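You operate a simulated robot arm through the tools that you are given. There is no shell and no other tool.

You are at the controls of a simulated robot arm. One attempt, no reset.

JOB
Smooth the bubbles out of the hatch window film with the damp green sponge.
Fine: shut and latch the pane first; damp the sponge on its tray; put it back. Set down upright: green sponge. What is to be rubbed or washed off counts as gone when no trace of it is left.

The check looks at the end state, three seconds after you hand in, the way a careful person would. Anything else that was tipped, shoved, dropped, spilled or broken makes it a failure.

ROBOT AND FRAMES
A 6-joint arm with a two-finger gripper, fixed in place. Base frame: the origin is at the foot of the arm, x ahead of it, y to its left, z up. Readings come in mm, rad, newtons and seconds.
With the tool pointing down near the work surface it reaches from about 380 to 860 mm from the base axis. Its first joint turns from -2.897 to 2.897 rad. Payload 2.45 kg.
The tool frame sits at the grasp point between the pads (the TCP): z along the fingers, y along the line on which they close. The tips reach 20 mm beyond it. Largest opening 140 mm; the body of the gripper starts 168 mm behind the TCP.
Orientation is that of the tool frame in the base frame, as a unit quaternion [x, y, z, w]. With the fingers straight down and closing along the base's y, the tool's x points along the base's -x, its y along +y and its z along -z.

CONTROLS
- The arm moves only by the tool move_arm. Its argument "series" is a list that holds one entry, the list of rows, each a list of 6 numbers: the shift along the tool's x, y, z in mm, then the turn, a rotation vector about the tool's x, y, z in rad. In form: [[[tx, ty, tz, ax, ay, az], ...]]. A call has 1 to 20 rows; each row is the pose to reach, as a shift and turn from the pose commanded when the call began, along the tool's axes at that moment. "fingers" is the gripper command, from -1 (shut) to 1 (fully open), values between in proportion, set as the call begins (left out, the last holds). Rows are played at 5 a second. More than 50 mm and 0.15 rad between two rows, or a gripper value outside its range, and nothing of the call is played. A pose out of reach is approached as far as the arm can. The call stops where the force on the tool passes 50 N (or 10 N more than at its start, if that is more) or the arm is blocked; 0.2 s more then pass. Each finger travels about 45 mm/s and halts on what it meets, pressing with about 44 N; the grip force reading is that of the motor and also rises with nothing between the fingers. The clock runs only during rows and for 0.2 s after the last one: add rows that repeat a pose to give the fingers time. It gives the time, the measured TCP pose, the force on the tool (base axes), the opening and the grip force at its end, in the units of the frame above (readings bear some noise), with the torque about the TCP (base axes, N m) and any sound that the robot's microphone picked up.
- Cameras (640 x 400 px; columns grow to the right, rows downward): "scene" is fixed at [50.7, -499.6, 2047.2]; the picture's right is [0.90, -0.43, 0.00], its down [-0.26, -0.56, -0.79] and it looks along [0.34, 0.71, -0.62] (base axes); focal length 338 px, centre (320, 200). "wrist" rides on the gripper at [78, 11, -209] in the tool frame; the picture's right is [-0.14, 0.99, 0.00], its down [-0.92, -0.13, -0.37] and it looks along [-0.37, -0.05, 0.93] (tool axes); focal length 280 px, centre (320, 200).
- get_image(camera): a new picture of that camera. It takes no simulated time.
- lift_body(by): slides the trunk up (or, below 0, down) by that many mm; the arm rides with it, the base frame stays. It gives what a move gives, with no picture.
- point_at(camera, pixels): for up to 12 pixels [column, row] of the newest picture of that camera ("zoom" is the newest enlarged one), the place [x, y, z] in the base frame of the surface seen there, good to about 2 mm. It takes no simulated time.
- enlarge(camera, box): a new picture of the part [left, top, right, bottom] of that camera's present view, enlarged. It takes no simulated time.
- job_done(): hands the job in; it is judged then, once.

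Leave the gripper open and the arm clear of the work at the hand-in unless told otherwise.

The tools are called after "Request:" by a JSON object that holds its "name" and its "arguments". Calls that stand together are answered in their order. move_arm: Moves the arm, as the interface text tells. Its arguments: {"type":"object","properties":{"series":{"type":"array","items":{"type":"array","items":{"type":"array","items":{"type":"number"}}}},"fingers":{"type":"number"}},"required":["series"]} The other tools are called the same way: lift_body (by) slides the trunk up or down; get_image (camera) takes a picture; point_at (camera, pixels) gives the place of the surface under pixels of a picture; enlarge (camera, box) takes an enlarged picture of a part of a camera's view; job_done () hands the job in.

At the start:

```text
t: 0.0
ee_pos: [398.5, 289.5, 1627.4]
tool_rot: [0.0, 1.0, 0.001, 0.0]
force: [0.6, 0.3, -0.2]
ft_torque: [0.02, -0.01, 0.0]
grip_width: 140.0
gripper_force: 0.1
trunk travel left (down, up): [-175.0, 55.0]
```

scene: 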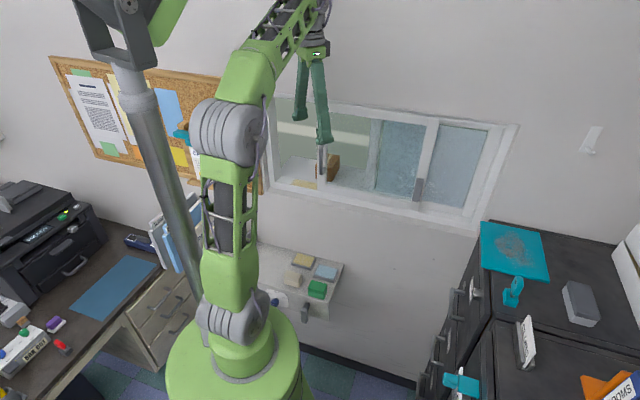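
wrist: 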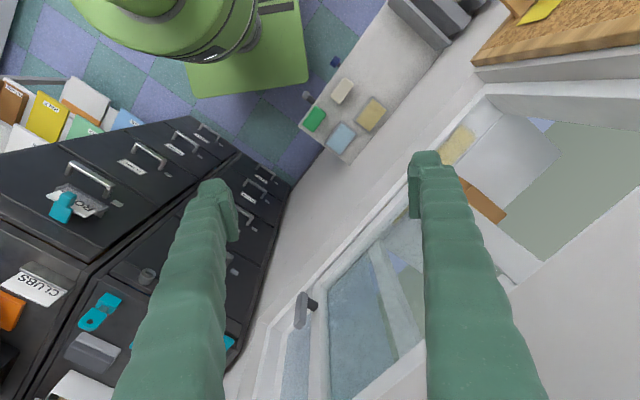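

I start by looking closer at the hatch window (around columns 260-520, rows 90-230) and the shelf with the sponges (around columns 250-345, rows 240-320).

Request:
{"name": "enlarge", "arguments": {"camera": "scene", "box": [250, 80, 530, 255]}}

Request:
{"name": "enlarge", "arguments": {"camera": "scene", "box": [230, 230, 358, 330]}}

Request:
{"name": "enlarge", "arguments": {"camera": "wrist", "box": [240, 60, 640, 400]}}

```text
2.29 times, centred on (390, 168) of scene
```

zoom: 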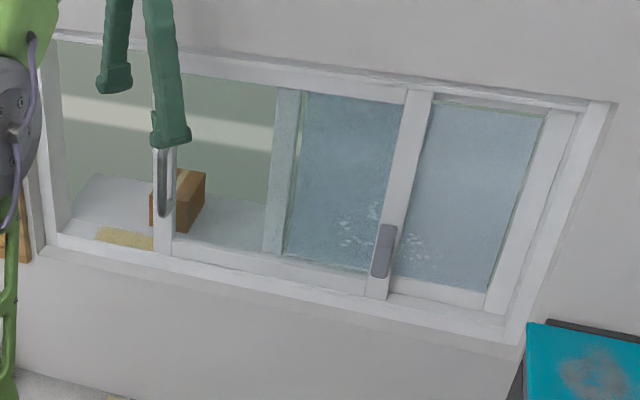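

```text
4.00 times, centred on (294, 280) of scene
```

zoom: 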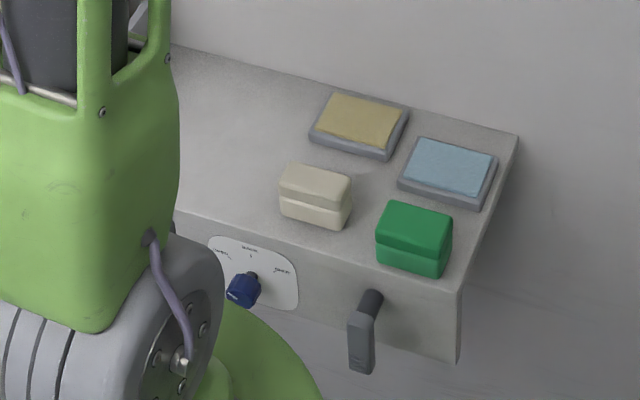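

```text
1.18 times, centred on (440, 230) of wrist
```

zoom: 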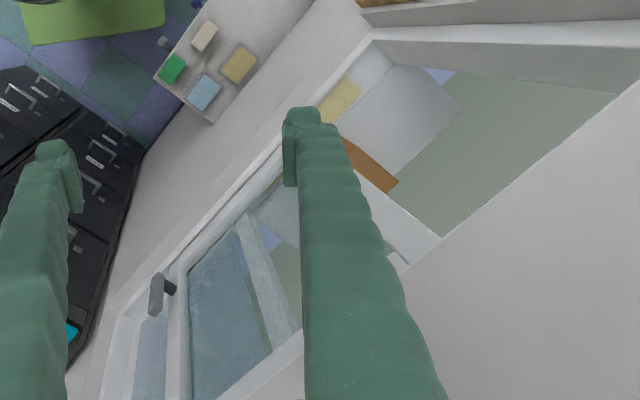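

I need places in the base frame. I ask for points on the window frame, stiles, handles and bubbles in the scene picture.

Request:
{"name": "enlarge", "arguments": {"camera": "scene", "box": [250, 80, 530, 255]}}

Request:
{"name": "point_at", "arguments": {"camera": "zoom", "pixels": [[400, 50], [200, 300], [340, 150], [480, 150], [385, 250], [405, 150], [345, 240], [415, 240], [163, 190], [162, 230], [285, 170], [540, 200]]}}

Request:
{"name": "point_at", "arguments": {"camera": "zoom", "pixels": [[130, 120], [230, 120], [180, 200], [120, 200], [55, 240], [45, 100], [600, 105], [510, 330], [330, 278], [460, 300], [230, 270], [125, 238]]}}

```text
2.29 times, centred on (390, 168) of scene
```

zoom: 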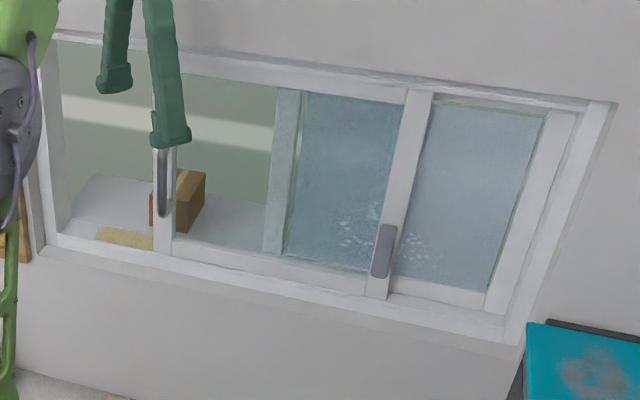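

```text
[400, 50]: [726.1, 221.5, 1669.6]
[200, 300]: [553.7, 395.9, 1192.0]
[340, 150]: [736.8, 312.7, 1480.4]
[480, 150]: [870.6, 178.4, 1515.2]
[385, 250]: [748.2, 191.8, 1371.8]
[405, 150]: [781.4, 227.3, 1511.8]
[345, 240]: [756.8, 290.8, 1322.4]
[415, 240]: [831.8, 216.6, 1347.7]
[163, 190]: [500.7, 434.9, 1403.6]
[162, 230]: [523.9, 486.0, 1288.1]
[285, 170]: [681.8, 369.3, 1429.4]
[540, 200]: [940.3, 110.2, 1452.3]
```

```text
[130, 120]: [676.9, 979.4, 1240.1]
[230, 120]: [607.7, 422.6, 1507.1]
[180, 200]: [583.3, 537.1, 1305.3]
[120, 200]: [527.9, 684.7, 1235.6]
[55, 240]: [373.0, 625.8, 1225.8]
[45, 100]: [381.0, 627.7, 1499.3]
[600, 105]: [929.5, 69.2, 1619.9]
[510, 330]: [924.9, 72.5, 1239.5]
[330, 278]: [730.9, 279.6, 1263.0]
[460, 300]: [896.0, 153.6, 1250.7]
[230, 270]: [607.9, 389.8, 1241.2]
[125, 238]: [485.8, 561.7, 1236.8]
```

The wall runs at 45° (x+y≈948), with the panes recessed behind it. Now I measure the shelf, sponges, trays, knob and lever.

Request:
{"name": "enlarge", "arguments": {"camera": "scene", "box": [255, 235, 351, 310]}}

Request:
{"name": "point_at", "arguments": {"camera": "zoom", "pixels": [[355, 95], [475, 155], [245, 190], [375, 255], [365, 305], [245, 232], [210, 205], [290, 215], [350, 320], [420, 320], [420, 225], [325, 150]]}}

Request:
{"name": "enlarge", "arguments": {"camera": "scene", "box": [255, 100, 335, 200]}}

Request:
{"name": "enlarge", "arguments": {"camera": "scene", "box": [370, 110, 500, 230]}}

```text
5.33 times, centred on (303, 272) of scene
```

zoom: 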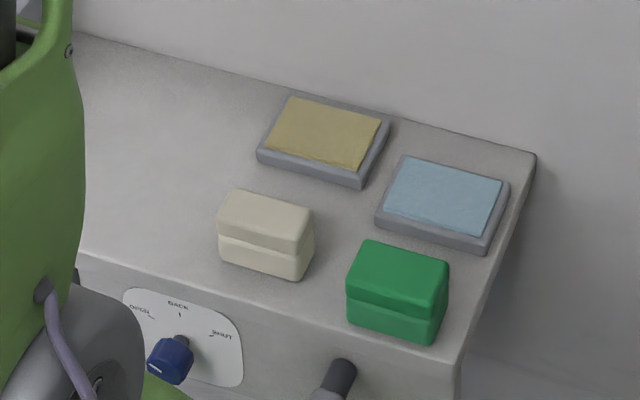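

```text
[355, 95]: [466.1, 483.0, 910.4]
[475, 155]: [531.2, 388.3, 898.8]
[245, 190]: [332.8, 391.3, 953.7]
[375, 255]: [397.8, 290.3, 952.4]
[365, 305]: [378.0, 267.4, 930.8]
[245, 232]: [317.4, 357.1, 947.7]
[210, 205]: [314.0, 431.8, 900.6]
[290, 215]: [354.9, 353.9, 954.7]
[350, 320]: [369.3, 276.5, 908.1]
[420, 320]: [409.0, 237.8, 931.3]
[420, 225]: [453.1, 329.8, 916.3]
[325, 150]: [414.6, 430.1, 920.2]
```

```text
4.00 times, centred on (295, 150) of scene
```

zoom: 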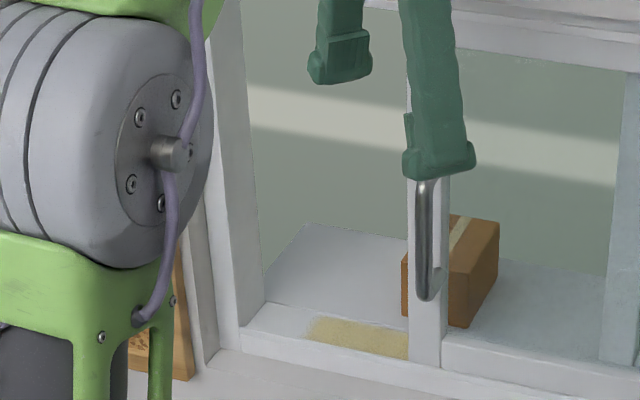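

```text
3.33 times, centred on (435, 170) of scene
```

zoom: 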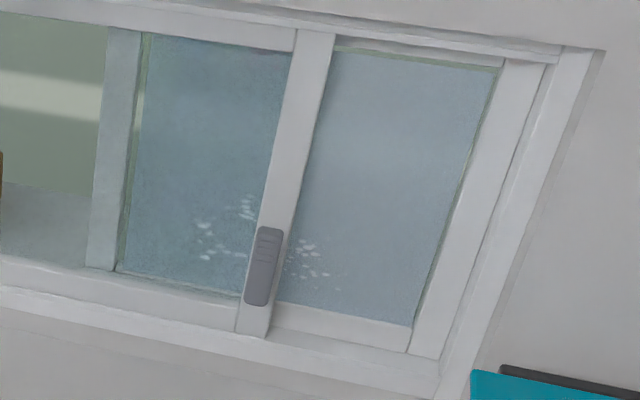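

The green sponge sits almost right under the gripper, at about (398, 290), with its top at z≈952. I lower the gripper straight down 350 mm in 50 mm steps to see the shelf, trays and knob better with the wrist camera.

Request:
{"name": "move_arm", "arguments": {"series": [[[0, 0, 50, 0, 0, 0], [0, 0, 100, 0, 0, 0], [0, 0, 150, 0, 0, 0], [0, 0, 200, 0, 0, 0], [0, 0, 250, 0, 0, 0], [0, 0, 300, 0, 0, 0], [0, 0, 350, 0, 0, 0]]]}}

Request:
{"name": "get_image", "arguments": {"camera": "wrist"}}

Request:
{"name": "get_image", "arguments": {"camera": "scene"}}

```text
t: 1.6
ee_pos: [399.8, 293.5, 1276.4]
tool_rot: [0.001, 1.0, 0.0, 0.0]
force: [0.5, -0.6, 0.4]
ft_torque: [-0.01, 0.0, -0.01]
grip_width: 140.1
gripper_force: 0.1
trunk travel left (down, up): [-175.0, 55.0]
```

```text
taken
```

wrist: 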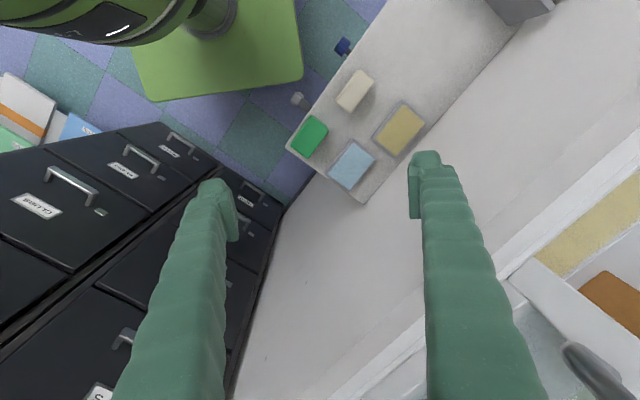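

```text
taken
```

scene: 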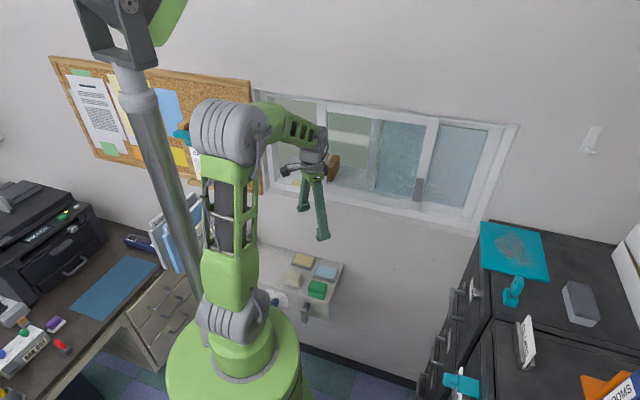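

The shelf shows at columns 285-470, rows 30-210 of the wrist picture. I enlarge it there to read the trays and knob.

Request:
{"name": "enlarge", "arguments": {"camera": "wrist", "box": [270, 20, 470, 210]}}

Request:
{"name": "enlarge", "arguments": {"camera": "scene", "box": [255, 95, 425, 210]}}

Request:
{"name": "enlarge", "arguments": {"camera": "scene", "box": [262, 280, 322, 325]}}

```text
2.11 times, centred on (370, 115) of wrist
```

zoom: 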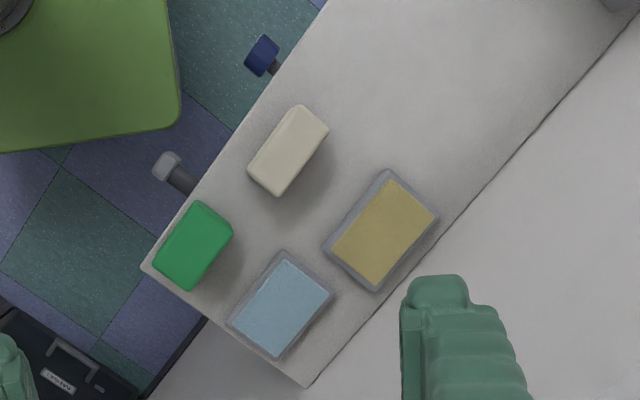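

```text
3.48 times, centred on (340, 152) of scene
```

zoom: 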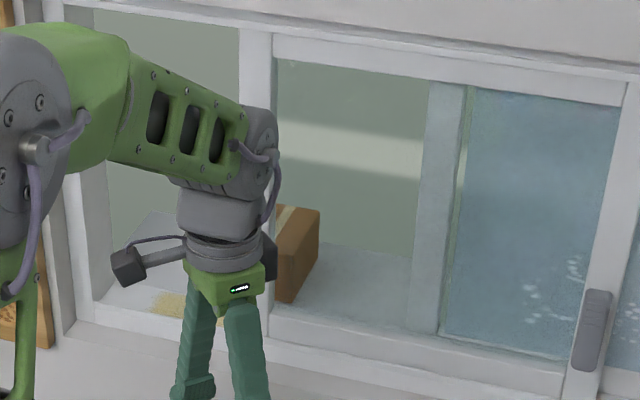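

```text
8.89 times, centred on (292, 302) of scene
```

zoom: 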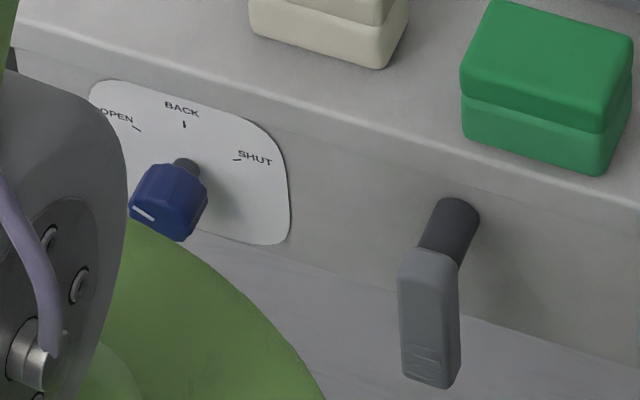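

The knob plate reads OPEN / BACK / SHUT, and a grey lever hangs from a shaft on the shelf front. I read the sponge and tray corners from the wrist picture.

Request:
{"name": "enlarge", "arguments": {"camera": "wrist", "box": [280, 90, 400, 210]}}

Request:
{"name": "enlarge", "arguments": {"camera": "wrist", "box": [320, 30, 440, 150]}}

```text
3.33 times, centred on (340, 150) of wrist
```

zoom: 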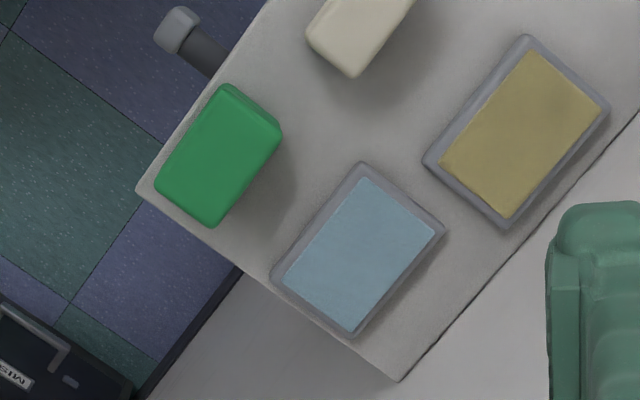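

```text
3.33 times, centred on (380, 90) of wrist
```

zoom: 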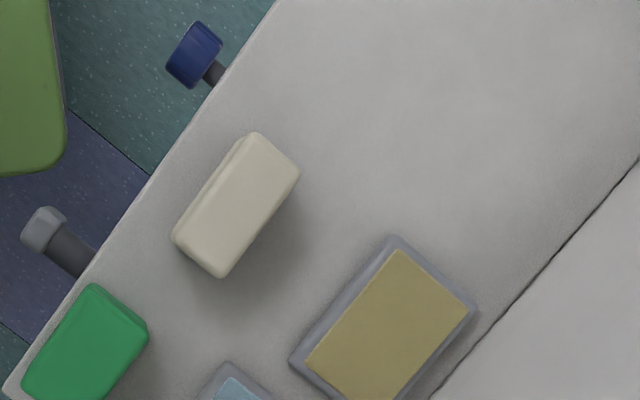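

I retake the first enlargement, which has the green sponge at (220,155) and the blue tray at (358,250), and ask for its points.

Request:
{"name": "enlarge", "arguments": {"camera": "wrist", "box": [280, 90, 400, 210]}}

Request:
{"name": "point_at", "arguments": {"camera": "zoom", "pixels": [[226, 90], [274, 125], [210, 215], [163, 182], [218, 155], [368, 182], [435, 230], [352, 328], [282, 275], [358, 255], [262, 240], [395, 375]]}}

Request:
{"name": "point_at", "arguments": {"camera": "zoom", "pixels": [[280, 130], [214, 222], [160, 186], [222, 86], [366, 170], [440, 230], [350, 335], [275, 275], [139, 190], [525, 130], [360, 40], [175, 30]]}}

```text
3.33 times, centred on (340, 150) of wrist
```

zoom: 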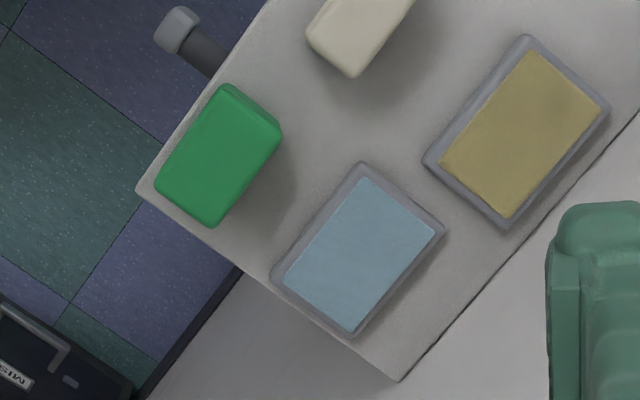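

```text
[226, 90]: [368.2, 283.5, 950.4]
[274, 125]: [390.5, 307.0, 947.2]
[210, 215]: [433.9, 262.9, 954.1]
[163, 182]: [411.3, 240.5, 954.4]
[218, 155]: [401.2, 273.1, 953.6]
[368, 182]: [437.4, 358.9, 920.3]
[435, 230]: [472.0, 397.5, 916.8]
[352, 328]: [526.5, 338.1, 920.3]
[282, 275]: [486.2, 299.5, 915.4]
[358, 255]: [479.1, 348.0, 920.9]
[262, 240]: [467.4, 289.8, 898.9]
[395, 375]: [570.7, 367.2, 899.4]
```

```text
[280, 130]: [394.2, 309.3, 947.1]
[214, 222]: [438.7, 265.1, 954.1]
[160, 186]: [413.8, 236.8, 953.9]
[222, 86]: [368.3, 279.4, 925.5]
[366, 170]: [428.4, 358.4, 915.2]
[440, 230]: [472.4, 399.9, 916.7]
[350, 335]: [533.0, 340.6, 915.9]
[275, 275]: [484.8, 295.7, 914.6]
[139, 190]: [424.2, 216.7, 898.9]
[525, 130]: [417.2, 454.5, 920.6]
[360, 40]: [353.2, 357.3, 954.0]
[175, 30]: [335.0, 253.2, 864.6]
```

Green sponge: about 68 (along the wall) × 42 × 55 mm, centred at (402, 274), and its top is at z≈954. The blue tray pad sits directly behind it, centred at about (481, 349), with its top at z≈920. Now I check the height of the cabinets at the right and the extents of the beige sponge before moving around.

Request:
{"name": "point_at", "arguments": {"camera": "scene", "pixels": [[515, 245], [580, 300], [480, 230], [490, 330], [460, 385], [510, 290], [440, 210], [420, 190], [600, 390], [300, 270], [291, 283], [277, 300]]}}

Request:
{"name": "enlarge", "arguments": {"camera": "wrist", "box": [320, 30, 440, 150]}}

Request:
{"name": "point_at", "arguments": {"camera": "zoom", "pixels": [[255, 137], [295, 170], [222, 270], [177, 236], [235, 205], [395, 255], [465, 305], [395, 390], [310, 360], [190, 55], [215, 75], [40, 230]]}}

```text
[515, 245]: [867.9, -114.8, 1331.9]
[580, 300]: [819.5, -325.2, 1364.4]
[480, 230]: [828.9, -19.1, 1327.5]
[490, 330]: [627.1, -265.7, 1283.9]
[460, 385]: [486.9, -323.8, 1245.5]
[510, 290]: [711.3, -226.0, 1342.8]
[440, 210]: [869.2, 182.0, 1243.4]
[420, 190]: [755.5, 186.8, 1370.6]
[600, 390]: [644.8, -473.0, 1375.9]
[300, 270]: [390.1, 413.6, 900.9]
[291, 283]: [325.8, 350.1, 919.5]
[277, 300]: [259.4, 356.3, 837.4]
```

```text
3.33 times, centred on (380, 90) of wrist
```

zoom: 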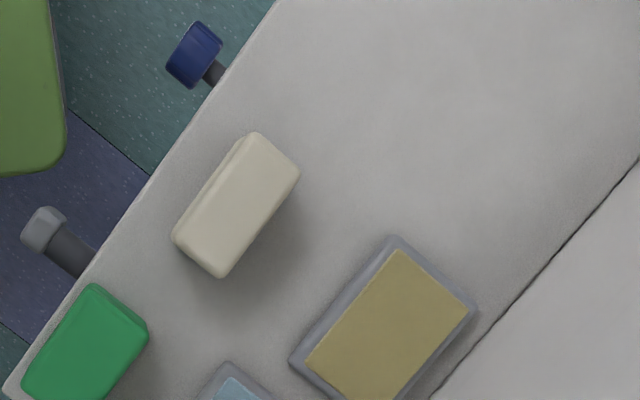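

```text
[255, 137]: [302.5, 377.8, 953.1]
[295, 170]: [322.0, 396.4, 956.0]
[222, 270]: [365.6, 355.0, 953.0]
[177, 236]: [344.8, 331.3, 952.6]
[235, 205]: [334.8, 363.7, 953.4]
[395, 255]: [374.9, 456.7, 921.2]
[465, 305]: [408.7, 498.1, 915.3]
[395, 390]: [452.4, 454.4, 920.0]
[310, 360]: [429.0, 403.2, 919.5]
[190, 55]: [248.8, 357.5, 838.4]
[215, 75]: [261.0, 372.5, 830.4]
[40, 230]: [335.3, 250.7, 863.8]
```

The cabinets' left faces stand at about 600 mm along the wall (my u axis), with tops at z≈1330, so working near u≈390 is clear. I move the gripper to about (594, 42, 1400) and turn it 45° about the vertical, so that it lines up with the wall.

Request:
{"name": "move_arm", "arguments": {"series": [[[-24.25, -31.4, -15.5, 0, 0, -0.098], [-48.5, -62.8, -31, 0, 0, -0.196], [-72.75, -94.2, -46.5, 0, 0, -0.294], [-97, -125.6, -62, 0, 0, -0.392], [-121.25, -157, -77.5, 0, 0, -0.49], [-145.5, -188.4, -93, 0, 0, -0.588], [-169.75, -219.8, -108.5, 0, 0, -0.686], [-194, -251.2, -124, 0, 0, -0.785]]]}}

Request:
{"name": "get_image", "arguments": {"camera": "wrist"}}

Request:
{"name": "get_image", "arguments": {"camera": "scene"}}

```text
t: 3.4
ee_pos: [593.7, 38.5, 1401.4]
tool_rot: [-0.384, 0.923, 0.001, -0.001]
force: [0.4, -0.7, -0.2]
ft_torque: [0.03, 0.03, -0.02]
grip_width: 140.0
gripper_force: 0.0
trunk travel left (down, up): [-175.0, 55.0]
```

```text
taken
```

wrist: 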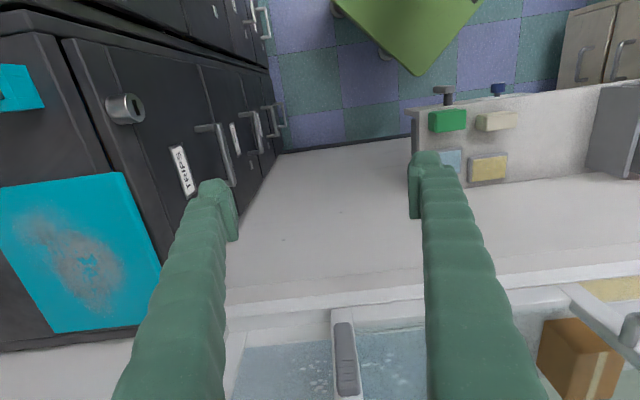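

```text
taken
```

scene: 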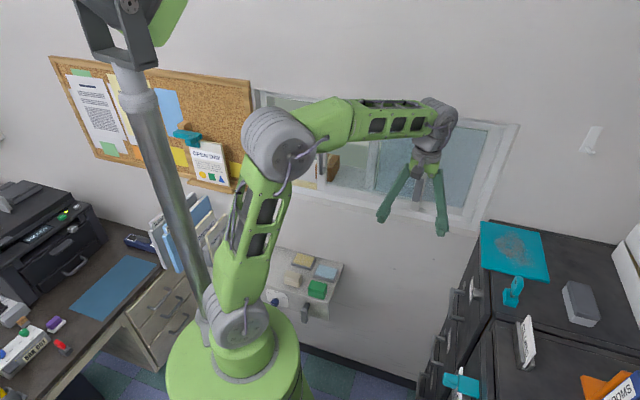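

The gripper is aligned and the grey handle on the pane shows at (345,360). Now I tilt the tool up about its y axis to point at the window, in steps of 0.14 rad, half the turn first.

Request:
{"name": "move_arm", "arguments": {"series": [[[0, 0, 0, 0, -0.131, 0], [0, 0, 0, 0, -0.262, 0], [0, 0, 0, 0, -0.393, 0], [0, 0, 0, 0, -0.524, 0], [0, 0, 0, 0, -0.655, 0], [0, 0, 0, 0, -0.785, 0]]]}}

Request:
{"name": "get_image", "arguments": {"camera": "wrist"}}

Request:
{"name": "get_image", "arguments": {"camera": "scene"}}

```text
t: 4.8
ee_pos: [594.3, 37.1, 1401.9]
tool_rot: [-0.354, 0.853, 0.147, 0.354]
force: [-0.4, 0.0, -0.6]
ft_torque: [0.0, 0.0, 0.01]
grip_width: 140.4
gripper_force: 0.1
trunk travel left (down, up): [-175.0, 55.0]
```

```text
taken
```

wrist: 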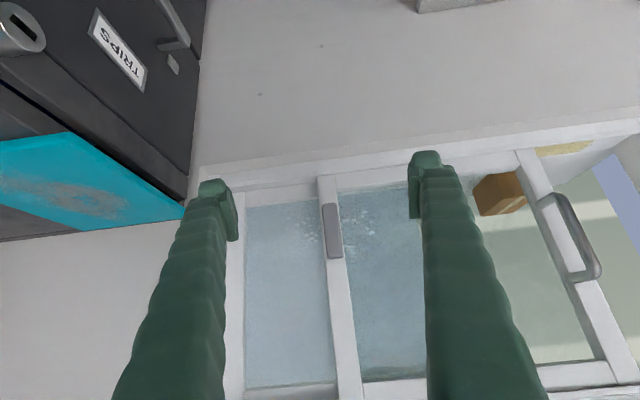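

```text
taken
```

scene: 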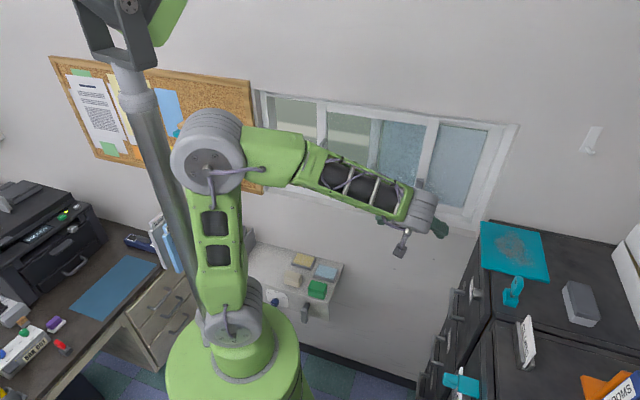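

The view is upside down (picture top is lower). It shows the pane with its silver pull at (570,235) and the grey paddle at (332,230). I finish the tilt.

Request:
{"name": "move_arm", "arguments": {"series": [[[0, 0, 0, 0, -0.131, 0], [0, 0, 0, 0, -0.262, 0], [0, 0, 0, 0, -0.393, 0], [0, 0, 0, 0, -0.524, 0], [0, 0, 0, 0, -0.655, 0], [0, 0, 0, 0, -0.785, 0]]]}}

Request:
{"name": "get_image", "arguments": {"camera": "wrist"}}

Request:
{"name": "get_image", "arguments": {"camera": "scene"}}

```text
t: 6.2
ee_pos: [595.0, 38.0, 1401.7]
tool_rot: [-0.27, 0.653, 0.27, 0.654]
force: [1.3, -0.7, 1.4]
ft_torque: [0.04, 0.0, 0.06]
grip_width: 140.0
gripper_force: 0.0
trunk travel left (down, up): [-175.0, 55.0]
```

```text
taken
```

wrist: 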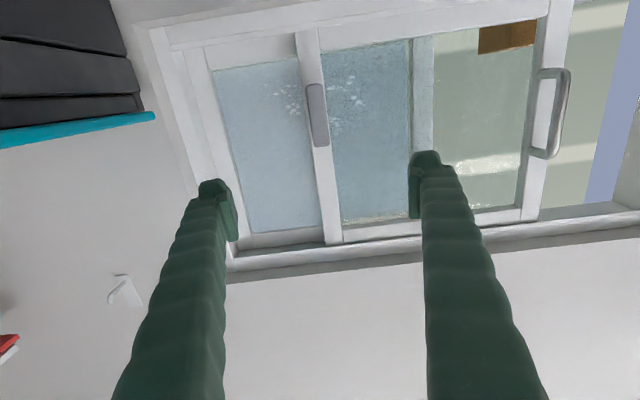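

```text
taken
```

scene: 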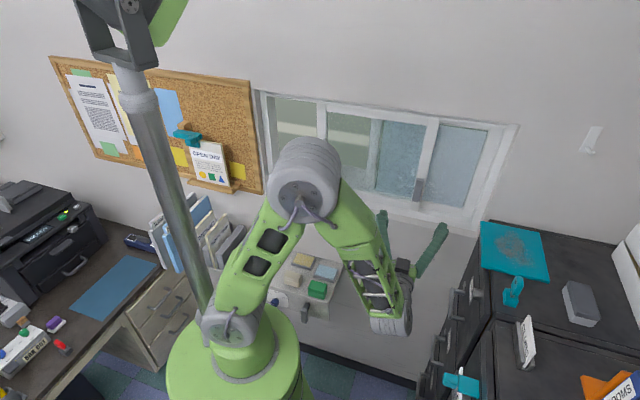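

The tool points at the window now. I enlarge the grey paddle (317,115), the bubbles around it and the silver pull (550,110), and query places.

Request:
{"name": "enlarge", "arguments": {"camera": "wrist", "box": [250, 50, 410, 170]}}

Request:
{"name": "point_at", "arguments": {"camera": "zoom", "pixels": [[250, 150], [268, 240], [284, 370], [240, 140], [295, 350], [270, 380], [215, 50], [130, 160], [210, 210], [320, 110], [420, 180], [230, 100]]}}

Request:
{"name": "enlarge", "arguments": {"camera": "wrist", "box": [460, 0, 640, 240]}}

Request:
{"name": "point_at", "arguments": {"camera": "zoom", "pixels": [[290, 120], [282, 200], [220, 120], [255, 255], [210, 250], [190, 200], [190, 300], [100, 150], [300, 330], [150, 340], [130, 60], [235, 20]]}}

```text
3.33 times, centred on (330, 110) of wrist
```

zoom: 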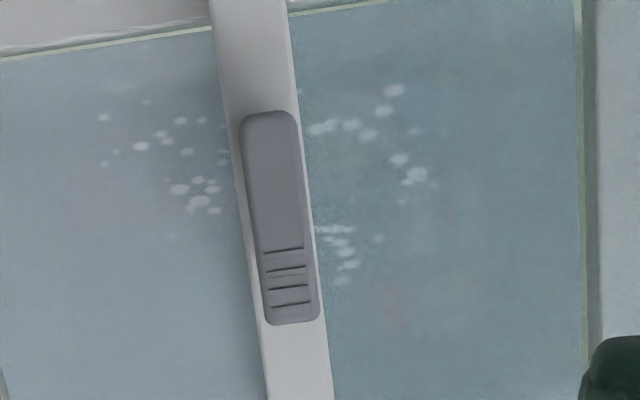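

```text
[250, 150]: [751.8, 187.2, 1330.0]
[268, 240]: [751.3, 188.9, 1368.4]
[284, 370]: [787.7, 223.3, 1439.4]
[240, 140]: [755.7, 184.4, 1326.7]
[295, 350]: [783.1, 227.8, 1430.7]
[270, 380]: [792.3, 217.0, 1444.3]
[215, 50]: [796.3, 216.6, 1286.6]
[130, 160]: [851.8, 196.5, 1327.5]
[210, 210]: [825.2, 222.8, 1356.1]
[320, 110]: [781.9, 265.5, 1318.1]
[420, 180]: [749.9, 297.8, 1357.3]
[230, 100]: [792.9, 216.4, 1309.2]
```

```text
1.67 times, centred on (550, 120) of wrist
```

zoom: 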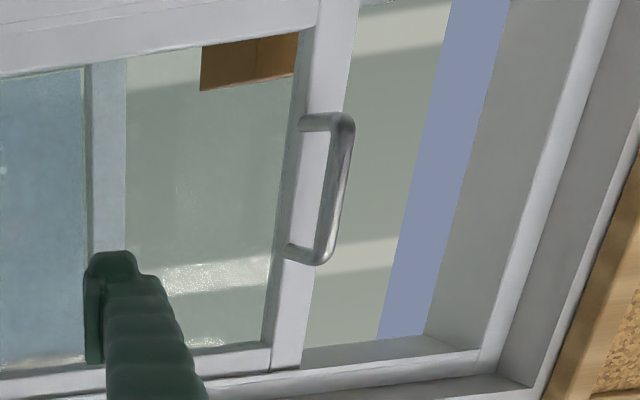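

```text
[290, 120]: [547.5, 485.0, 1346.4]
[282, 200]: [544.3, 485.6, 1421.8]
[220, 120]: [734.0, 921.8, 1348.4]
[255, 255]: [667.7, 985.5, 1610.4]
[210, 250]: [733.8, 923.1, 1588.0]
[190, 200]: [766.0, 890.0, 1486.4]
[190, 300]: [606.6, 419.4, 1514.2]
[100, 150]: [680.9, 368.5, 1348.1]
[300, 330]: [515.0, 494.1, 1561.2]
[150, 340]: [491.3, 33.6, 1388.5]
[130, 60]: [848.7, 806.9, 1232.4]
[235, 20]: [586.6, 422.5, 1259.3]
```

The paddle's grip ridges are at its upper end (z≈1385). It stands off the stile at u≈399, n≈664, where u runs along the wall to the right and n into the wall. Bubbles on the fixed film span u≈315-480 and z≈1305-1392, partly behind the open pane's stile. The pane must slide left about 200 mm. I move left and a bit closer to look at the silver pull and the left jamb.

Request:
{"name": "move_arm", "arguments": {"series": [[[0, 38, 14, 0, 0, 0], [0, 76, 28, 0, 0, 0], [0, 114, 42, 0, 0, 0], [0, 152, 56, 0, 0, 0], [0, 190, 70, 0, 0, 0], [0, 228, 84, 0, 0, 0], [0, 266, 98, 0, 0, 0]]]}}

Request:
{"name": "get_image", "arguments": {"camera": "wrist"}}

Request:
{"name": "get_image", "arguments": {"camera": "scene"}}

```text
t: 7.8
ee_pos: [592.2, 319.8, 1388.0]
tool_rot: [-0.272, 0.654, 0.27, 0.652]
force: [0.4, 0.9, -1.5]
ft_torque: [0.07, -0.06, -0.06]
grip_width: 140.0
gripper_force: 0.0
out of reach, approached as far as the arm can: row 2, 3, 4, 5, 6, 7
trunk travel left (down, up): [-175.0, 55.0]
```

```text
taken
```

wrist: 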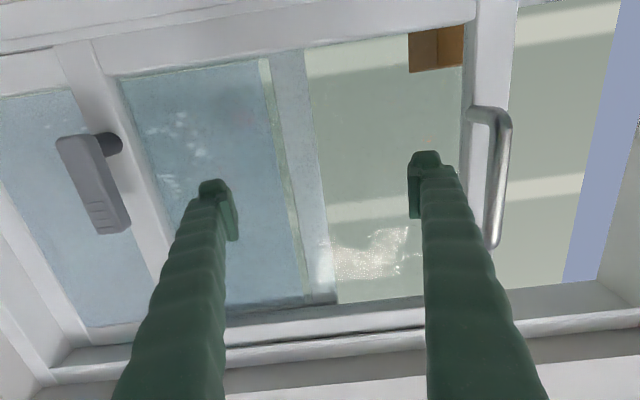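

```text
taken
```

scene: 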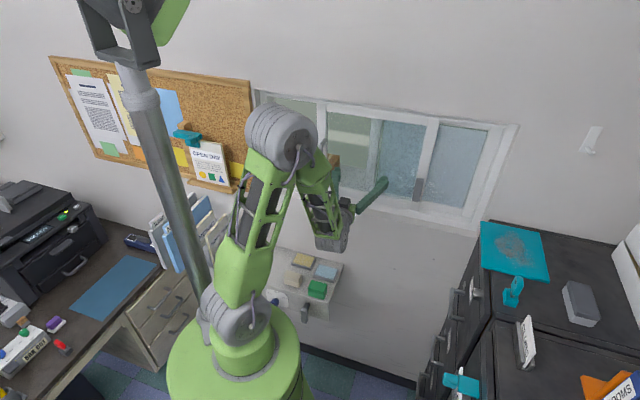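

The far rows were out of reach (too near the base with the tool level), so the arm now stands at u≈192, n≈645. I check where the arm's own joints are, to understand its reach.

Request:
{"name": "point_at", "arguments": {"camera": "scene", "pixels": [[290, 145], [238, 325], [330, 240], [345, 215], [240, 380], [325, 180], [260, 200], [200, 390]]}}

Request:
{"name": "point_at", "arguments": {"camera": "wrist", "pixels": [[505, 130], [500, 180], [492, 240], [470, 115], [610, 280], [620, 180], [600, 320], [570, 335], [480, 60], [90, 185], [105, 145], [115, 225]]}}

```text
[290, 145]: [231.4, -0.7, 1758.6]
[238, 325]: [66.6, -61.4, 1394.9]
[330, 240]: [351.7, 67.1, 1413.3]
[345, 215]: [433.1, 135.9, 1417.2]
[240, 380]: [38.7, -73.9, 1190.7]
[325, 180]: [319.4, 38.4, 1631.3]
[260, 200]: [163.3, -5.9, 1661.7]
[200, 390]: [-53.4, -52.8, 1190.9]
```

```text
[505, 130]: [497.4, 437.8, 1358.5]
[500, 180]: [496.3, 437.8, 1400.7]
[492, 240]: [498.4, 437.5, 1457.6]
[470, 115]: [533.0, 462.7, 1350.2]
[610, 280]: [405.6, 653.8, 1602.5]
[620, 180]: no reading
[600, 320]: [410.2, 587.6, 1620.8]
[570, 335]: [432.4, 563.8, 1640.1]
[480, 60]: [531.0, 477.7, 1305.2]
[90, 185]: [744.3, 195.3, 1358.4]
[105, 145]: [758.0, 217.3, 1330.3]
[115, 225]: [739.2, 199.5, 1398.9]
```

The shoulder sits near z≈1395, so a level tool is too close for the arm here. A 45° downward tilt keeps the wrist higher and reachable, so I tilt back down by 45° in place.

Request:
{"name": "move_arm", "arguments": {"series": [[[0, 0, 0, 0, 0.131, 0], [0, 0, 0, 0, 0.262, 0], [0, 0, 0, 0, 0.393, 0], [0, 0, 0, 0, 0.524, 0], [0, 0, 0, 0, 0.655, 0], [0, 0, 0, 0, 0.785, 0]]], "fingers": -1}}

Request:
{"name": "get_image", "arguments": {"camera": "wrist"}}

Request:
{"name": "get_image", "arguments": {"camera": "scene"}}

```text
t: 9.2
ee_pos: [590.1, 321.0, 1395.0]
tool_rot: [-0.35, 0.854, 0.15, 0.354]
force: [-0.3, -1.6, 0.2]
ft_torque: [0.16, -0.1, 0.12]
grip_width: 15.4
gripper_force: 0.1
trunk travel left (down, up): [-175.0, 55.0]
```

```text
taken
```

wrist: 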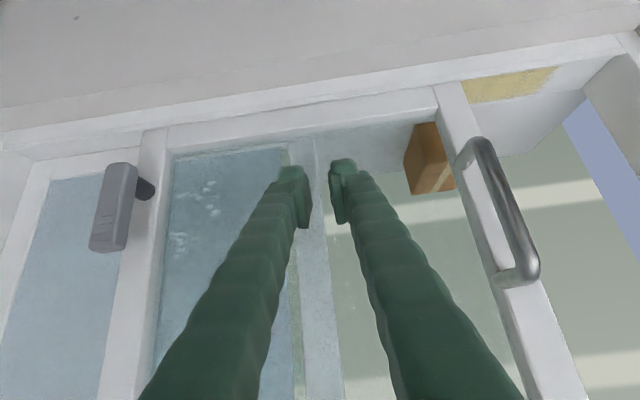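

```text
taken
```

scene: 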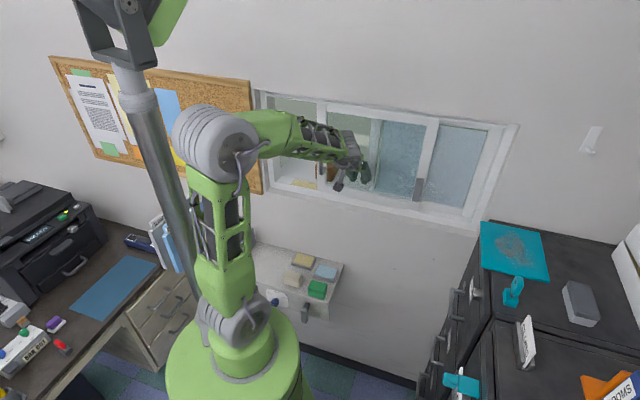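

The commanded pose followed the actual one. The TCP is at u≈190, n≈644, z≈1395, with the fingers closing. The silver bar is at u≈42, n≈661, z 1358-1457. I bring the closed fingers to its right side: first to u≈100, n≈668, z≈1405.

Request:
{"name": "move_arm", "arguments": {"series": [[[-12, 30, 5, 0, 0, 0], [-24, 60, 10, 0, 0, 0], [-24, 90, 10, 0, 0, 0], [-24, 90, 10, 0, 0, 0]]], "fingers": -1}}

Request:
{"name": "get_image", "arguments": {"camera": "wrist"}}

```text
t: 10.2
ee_pos: [542.0, 397.5, 1403.1]
tool_rot: [-0.354, 0.853, 0.147, 0.353]
force: [0.1, -0.6, 0.3]
ft_torque: [0.01, -0.01, -0.01]
grip_width: 0.1
gripper_force: 29.2
trunk travel left (down, up): [-175.0, 55.0]
```

```text
taken
```

wrist: 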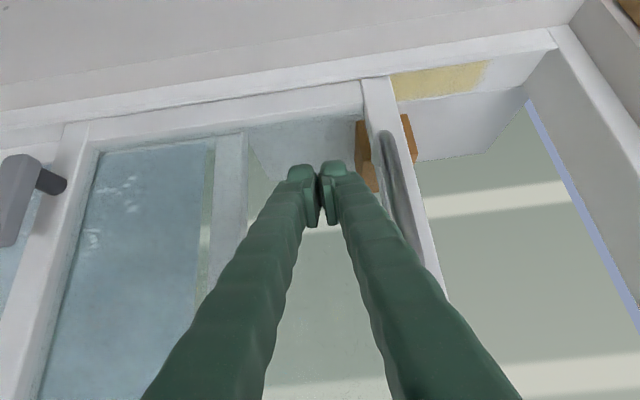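

The fingers are closed at u≈102, and the bar is just to their left (picture right, column 395). I push left slowly, 15 mm per row, 120 mm first.

Request:
{"name": "move_arm", "arguments": {"series": [[[0, 15, 0, 0, 0, 0], [0, 30, 0, 0, 0, 0], [0, 45, 0, 0, 0, 0], [0, 60, 0, 0, 0, 0], [0, 75, 0, 0, 0, 0], [0, 90, 0, 0, 0, 0], [0, 105, 0, 0, 0, 0], [0, 120, 0, 0, 0, 0]]]}}

Request:
{"name": "get_image", "arguments": {"camera": "wrist"}}

Request:
{"name": "get_image", "arguments": {"camera": "scene"}}

```text
t: 12.0
ee_pos: [457.0, 485.1, 1404.2]
tool_rot: [-0.353, 0.853, 0.147, 0.354]
force: [-0.6, 1.0, 0.6]
ft_torque: [-0.02, -0.04, -0.01]
grip_width: 0.0
gripper_force: 29.4
trunk travel left (down, up): [-175.0, 55.0]
```

```text
taken
```

wrist: 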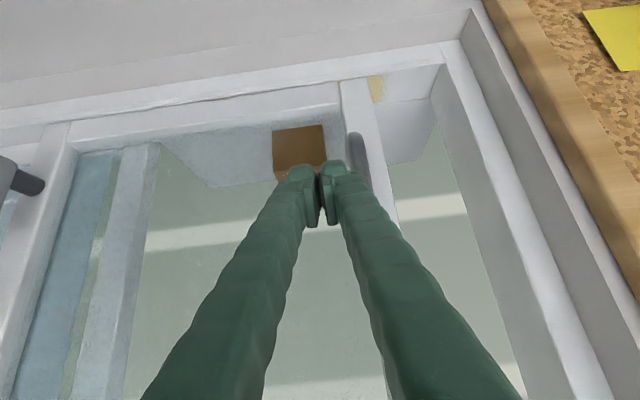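

```text
taken
```

scene: 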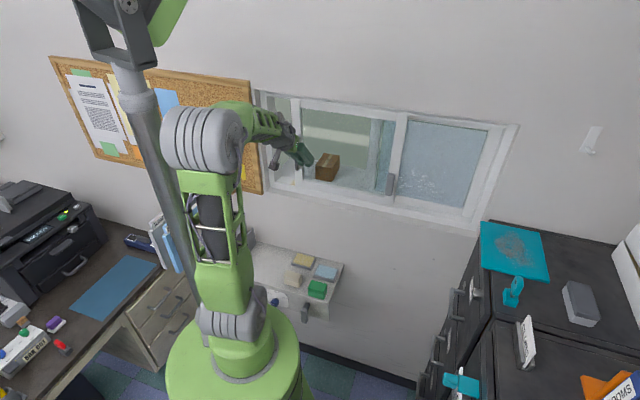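

The pane slides freely and is about halfway. I keep pushing left 85 mm more, then shorter steps until the stop.

Request:
{"name": "move_arm", "arguments": {"series": [[[0, 15, 0, 0, 0, 0], [0, 30, 0, 0, 0, 0], [0, 45, 0, 0, 0, 0], [0, 60, 0, 0, 0, 0], [0, 72, 0, 0, 0, 0], [0, 80, 0, 0, 0, 0], [0, 86, 0, 0, 0, 0], [0, 91, 0, 0, 0, 0], [0, 96, 0, 0, 0, 0]]]}}

Request:
{"name": "get_image", "arguments": {"camera": "wrist"}}

Request:
{"name": "get_image", "arguments": {"camera": "scene"}}

```text
t: 14.0
ee_pos: [398.7, 546.9, 1417.9]
tool_rot: [-0.344, 0.853, 0.151, 0.362]
force: [1.2, -3.6, -2.6]
ft_torque: [0.02, 0.0, -0.01]
grip_width: 0.2
gripper_force: 29.2
trunk travel left (down, up): [-175.0, 55.0]
```

```text
taken
```

wrist: 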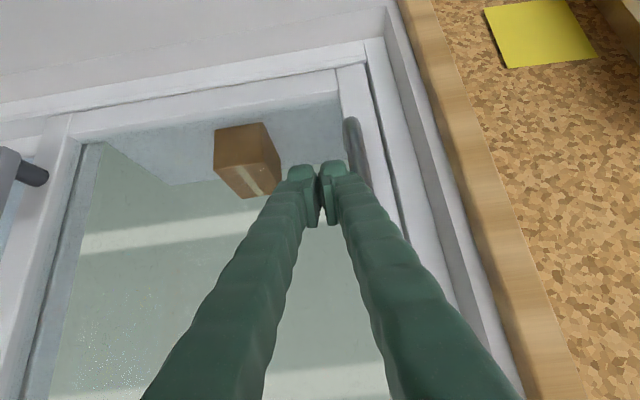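

```text
taken
```

scene: 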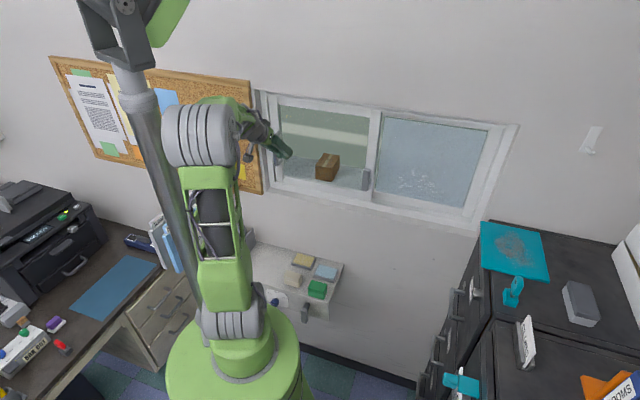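

The TCP reached u≈-105 and its height drifted up to 1418. I look closely at the remaining gap at the jamb and at the arm near the board before pushing more.

Request:
{"name": "enlarge", "arguments": {"camera": "wrist", "box": [300, 0, 540, 400]}}

Request:
{"name": "enlarge", "arguments": {"camera": "scene", "box": [150, 75, 400, 225]}}

Request:
{"name": "point_at", "arguments": {"camera": "wrist", "pixels": [[350, 80], [372, 80], [365, 60], [380, 140], [345, 110], [362, 110], [352, 130], [45, 200], [55, 230], [10, 180], [430, 60], [395, 60]]}}

```text
1.00 times, centred on (420, 200) of wrist (not enlarged: the box is as wide or as high as the picture)
```

zoom: 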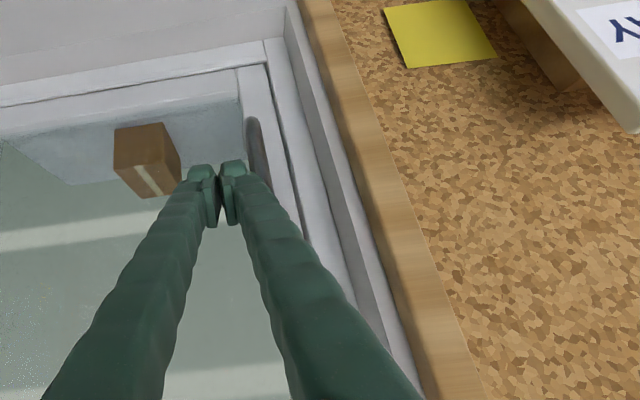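

```text
2.56 times, centred on (275, 150) of scene
```

zoom: 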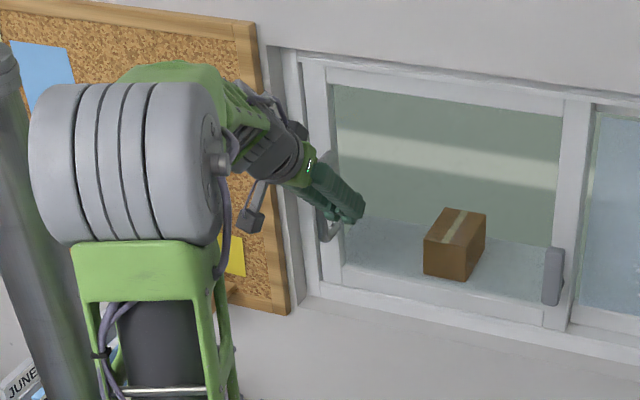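

```text
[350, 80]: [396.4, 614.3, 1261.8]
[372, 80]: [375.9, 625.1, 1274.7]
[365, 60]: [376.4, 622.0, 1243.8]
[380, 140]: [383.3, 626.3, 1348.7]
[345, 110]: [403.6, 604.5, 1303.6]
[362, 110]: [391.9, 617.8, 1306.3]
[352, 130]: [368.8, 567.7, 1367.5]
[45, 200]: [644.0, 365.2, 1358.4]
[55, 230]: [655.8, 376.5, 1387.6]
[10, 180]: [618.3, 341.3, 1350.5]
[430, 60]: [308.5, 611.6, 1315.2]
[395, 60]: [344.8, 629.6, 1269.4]
```

The stile's left edge stands at about u≈-165 and the jamb at u≈-176, so there may still be a small gap. I hold the pose for a moment to see whether the drift settles.

Request:
{"name": "move_arm", "arguments": {"series": [[[0, 0, 0, 0, 0, 0], [0, 0, 0, 0, 0, 0]]]}}

Request:
{"name": "enlarge", "arguments": {"camera": "scene", "box": [250, 85, 330, 205]}}

Request:
{"name": "enlarge", "arguments": {"camera": "wrist", "box": [310, 30, 430, 130]}}

```text
t: 14.6
ee_pos: [397.9, 547.3, 1419.1]
tool_rot: [-0.345, 0.852, 0.152, 0.363]
force: [5.2, -4.0, 3.2]
ft_torque: [0.01, 0.07, -0.15]
grip_width: 0.2
gripper_force: 29.9
trunk travel left (down, up): [-175.0, 55.0]
```

```text
3.33 times, centred on (290, 145) of scene
```

zoom: 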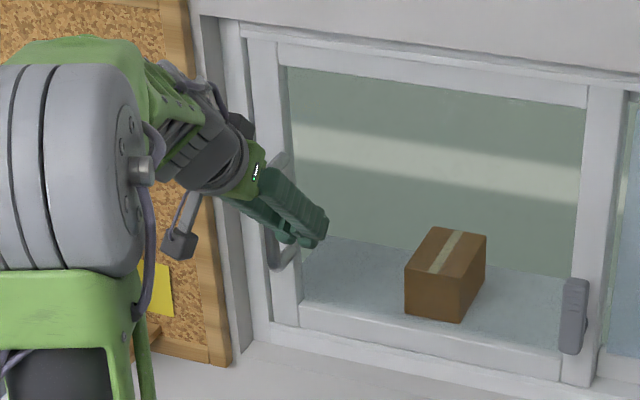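

```text
4.00 times, centred on (370, 80) of wrist
```

zoom: 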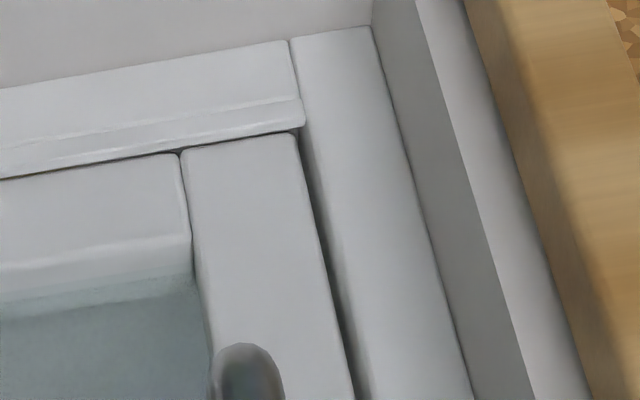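

The pane looks nearly or fully home; only a thin dark line is left. I measure the stile edge and the jamb edge in this enlarged picture.

Request:
{"name": "point_at", "arguments": {"camera": "zoom", "pixels": [[290, 150], [297, 160], [302, 165], [306, 160], [312, 170], [320, 180], [330, 300], [338, 300], [318, 280], [190, 170], [400, 200], [220, 150]]}}

```text
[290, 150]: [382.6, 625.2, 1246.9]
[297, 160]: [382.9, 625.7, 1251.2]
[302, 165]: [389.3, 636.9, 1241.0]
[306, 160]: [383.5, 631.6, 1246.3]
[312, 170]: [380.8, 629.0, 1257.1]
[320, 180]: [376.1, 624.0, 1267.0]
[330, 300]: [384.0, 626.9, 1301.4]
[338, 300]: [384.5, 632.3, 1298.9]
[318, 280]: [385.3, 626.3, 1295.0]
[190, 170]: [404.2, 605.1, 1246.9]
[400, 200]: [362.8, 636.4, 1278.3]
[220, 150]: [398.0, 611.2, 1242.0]
```

There's a gap of about 3.5 mm between stile (u≈-172) and jamb (u≈-175.5). The TCP deflected about 17 mm with little tool force, so some other part of the arm may be touching something. I check the grey pole next to the elbow in the scene picture.

Request:
{"name": "get_image", "arguments": {"camera": "scene"}}

Request:
{"name": "point_at", "arguments": {"camera": "scene", "pixels": [[145, 120], [160, 180], [185, 260], [170, 135], [205, 140], [240, 140], [100, 40], [130, 30], [215, 200], [230, 110], [255, 125], [195, 105]]}}

Request:
{"name": "enlarge", "arguments": {"camera": "scene", "box": [60, 0, 320, 400]}}

```text
taken
```

scene: 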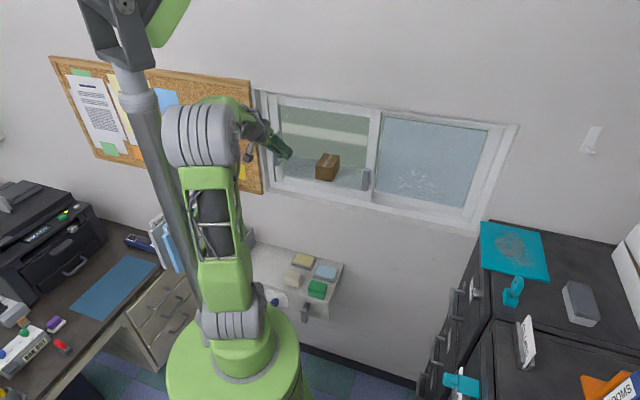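

```text
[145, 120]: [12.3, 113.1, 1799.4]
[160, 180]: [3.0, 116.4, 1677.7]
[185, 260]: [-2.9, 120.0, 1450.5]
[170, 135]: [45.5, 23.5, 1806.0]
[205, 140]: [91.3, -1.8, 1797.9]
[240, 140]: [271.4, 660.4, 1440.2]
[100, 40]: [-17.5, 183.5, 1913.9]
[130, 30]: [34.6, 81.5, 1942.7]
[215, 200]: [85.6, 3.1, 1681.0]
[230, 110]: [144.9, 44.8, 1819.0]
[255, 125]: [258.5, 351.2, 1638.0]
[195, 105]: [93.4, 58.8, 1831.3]
```

```text
1.00 times, centred on (190, 200) of scene (not enlarged: the box is as wide or as high as the picture)
```

zoom: 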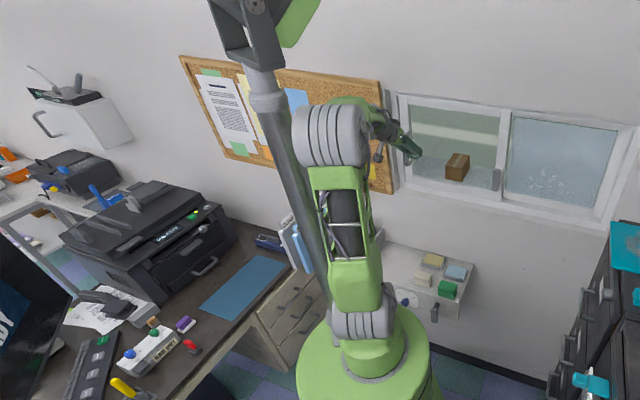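

The mast of the robot (around x≈0-30, y≈115-170) appears to be touching the elbow barrel when the arm turns this far left. I back the fingers off 20 mm to the right, then turn the tool heading 30° more to the left, so the last push needs less swing of the base joint.

Request:
{"name": "move_arm", "arguments": {"series": [[[0, -15, 0, 0, 0, 0], [0, -30, 0, 0, 0, 0], [0, -30, 0, -0.0925, 0, -0.0925], [0, -30, 0, -0.185, 0, -0.185], [0, -30, 0, -0.2775, 0, -0.2775], [0, -30, 0, -0.37, 0, -0.37]]]}}

Request:
{"name": "get_image", "arguments": {"camera": "wrist"}}

Request:
{"name": "get_image", "arguments": {"camera": "scene"}}

```text
t: 16.0
ee_pos: [410.6, 530.5, 1402.2]
tool_rot: [-0.562, 0.734, 0.233, 0.303]
force: [-0.2, 0.6, 0.6]
ft_torque: [-0.02, -0.02, 0.01]
grip_width: 0.0
gripper_force: 29.3
trunk travel left (down, up): [-175.0, 55.0]
```

```text
taken
```

wrist: 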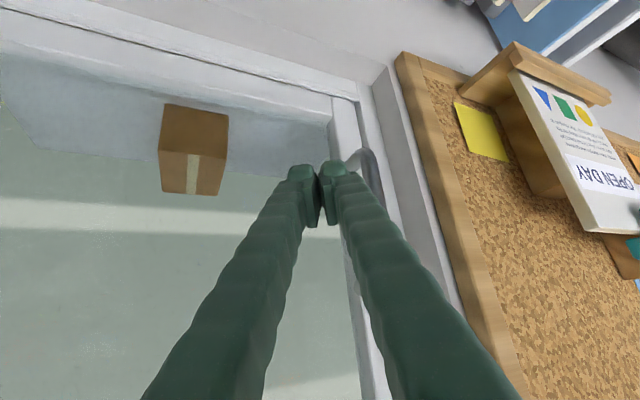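

```text
taken
```

scene: 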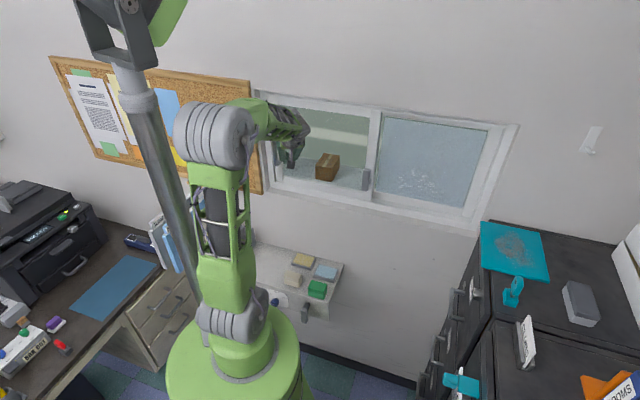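

Tracking is clean again: u≈-85, n≈665, z≈1402. I push left (direction -u) in short steps of 3-10 mm until the pane stops.

Request:
{"name": "move_arm", "arguments": {"series": [[[-3.54, 8.66, 3.54, 0, 0, 0], [-7.07, 17.3, 7.07, 0, 0, 0], [-9.5, 23.4, 9.5, 0, 0, 0], [-10.6, 26, 10.6, 0, 0, 0], [-11.7, 28.6, 11.7, 0, 0, 0], [-12.7, 31.2, 12.7, 0, 0, 0], [-13.8, 33.8, 13.8, 0, 0, 0], [-14.8, 36.4, 14.8, 0, 0, 0], [-15.9, 39, 15.9, 0, 0, 0]]]}}

Request:
{"name": "get_image", "arguments": {"camera": "wrist"}}

Request:
{"name": "enlarge", "arguments": {"camera": "wrist", "box": [300, 60, 460, 180]}}

```text
t: 17.0
ee_pos: [398.8, 545.0, 1403.1]
tool_rot: [-0.559, 0.736, 0.228, 0.307]
force: [18.9, -26.5, 2.2]
ft_torque: [0.13, 0.06, 0.08]
grip_width: 0.2
gripper_force: 29.5
trunk travel left (down, up): [-175.0, 55.0]
stopped in row 4: the force on the tool passed its limit at 53 N (the readings are from after the stop); the commanded pose is now the measured one
```

```text
taken
```

wrist: 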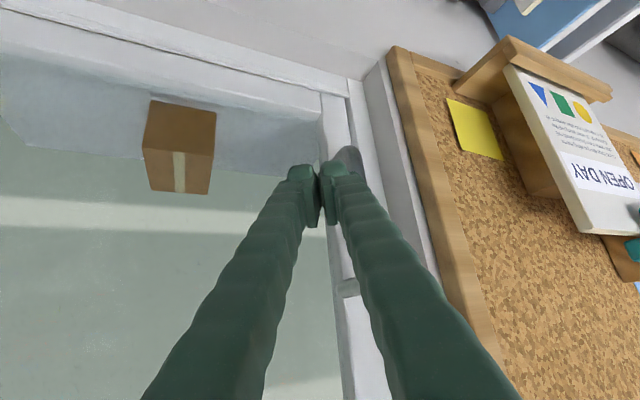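

```text
3.33 times, centred on (380, 120) of wrist
```

zoom: 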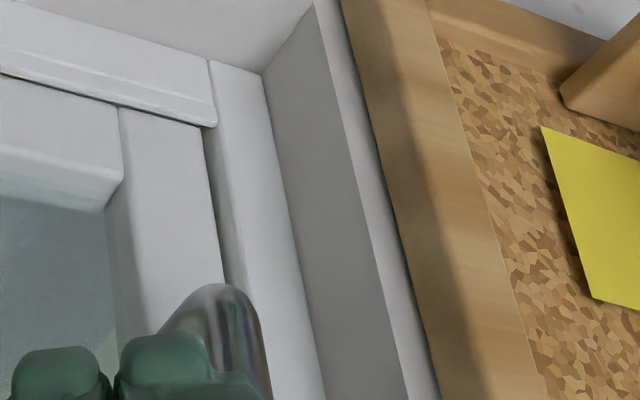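

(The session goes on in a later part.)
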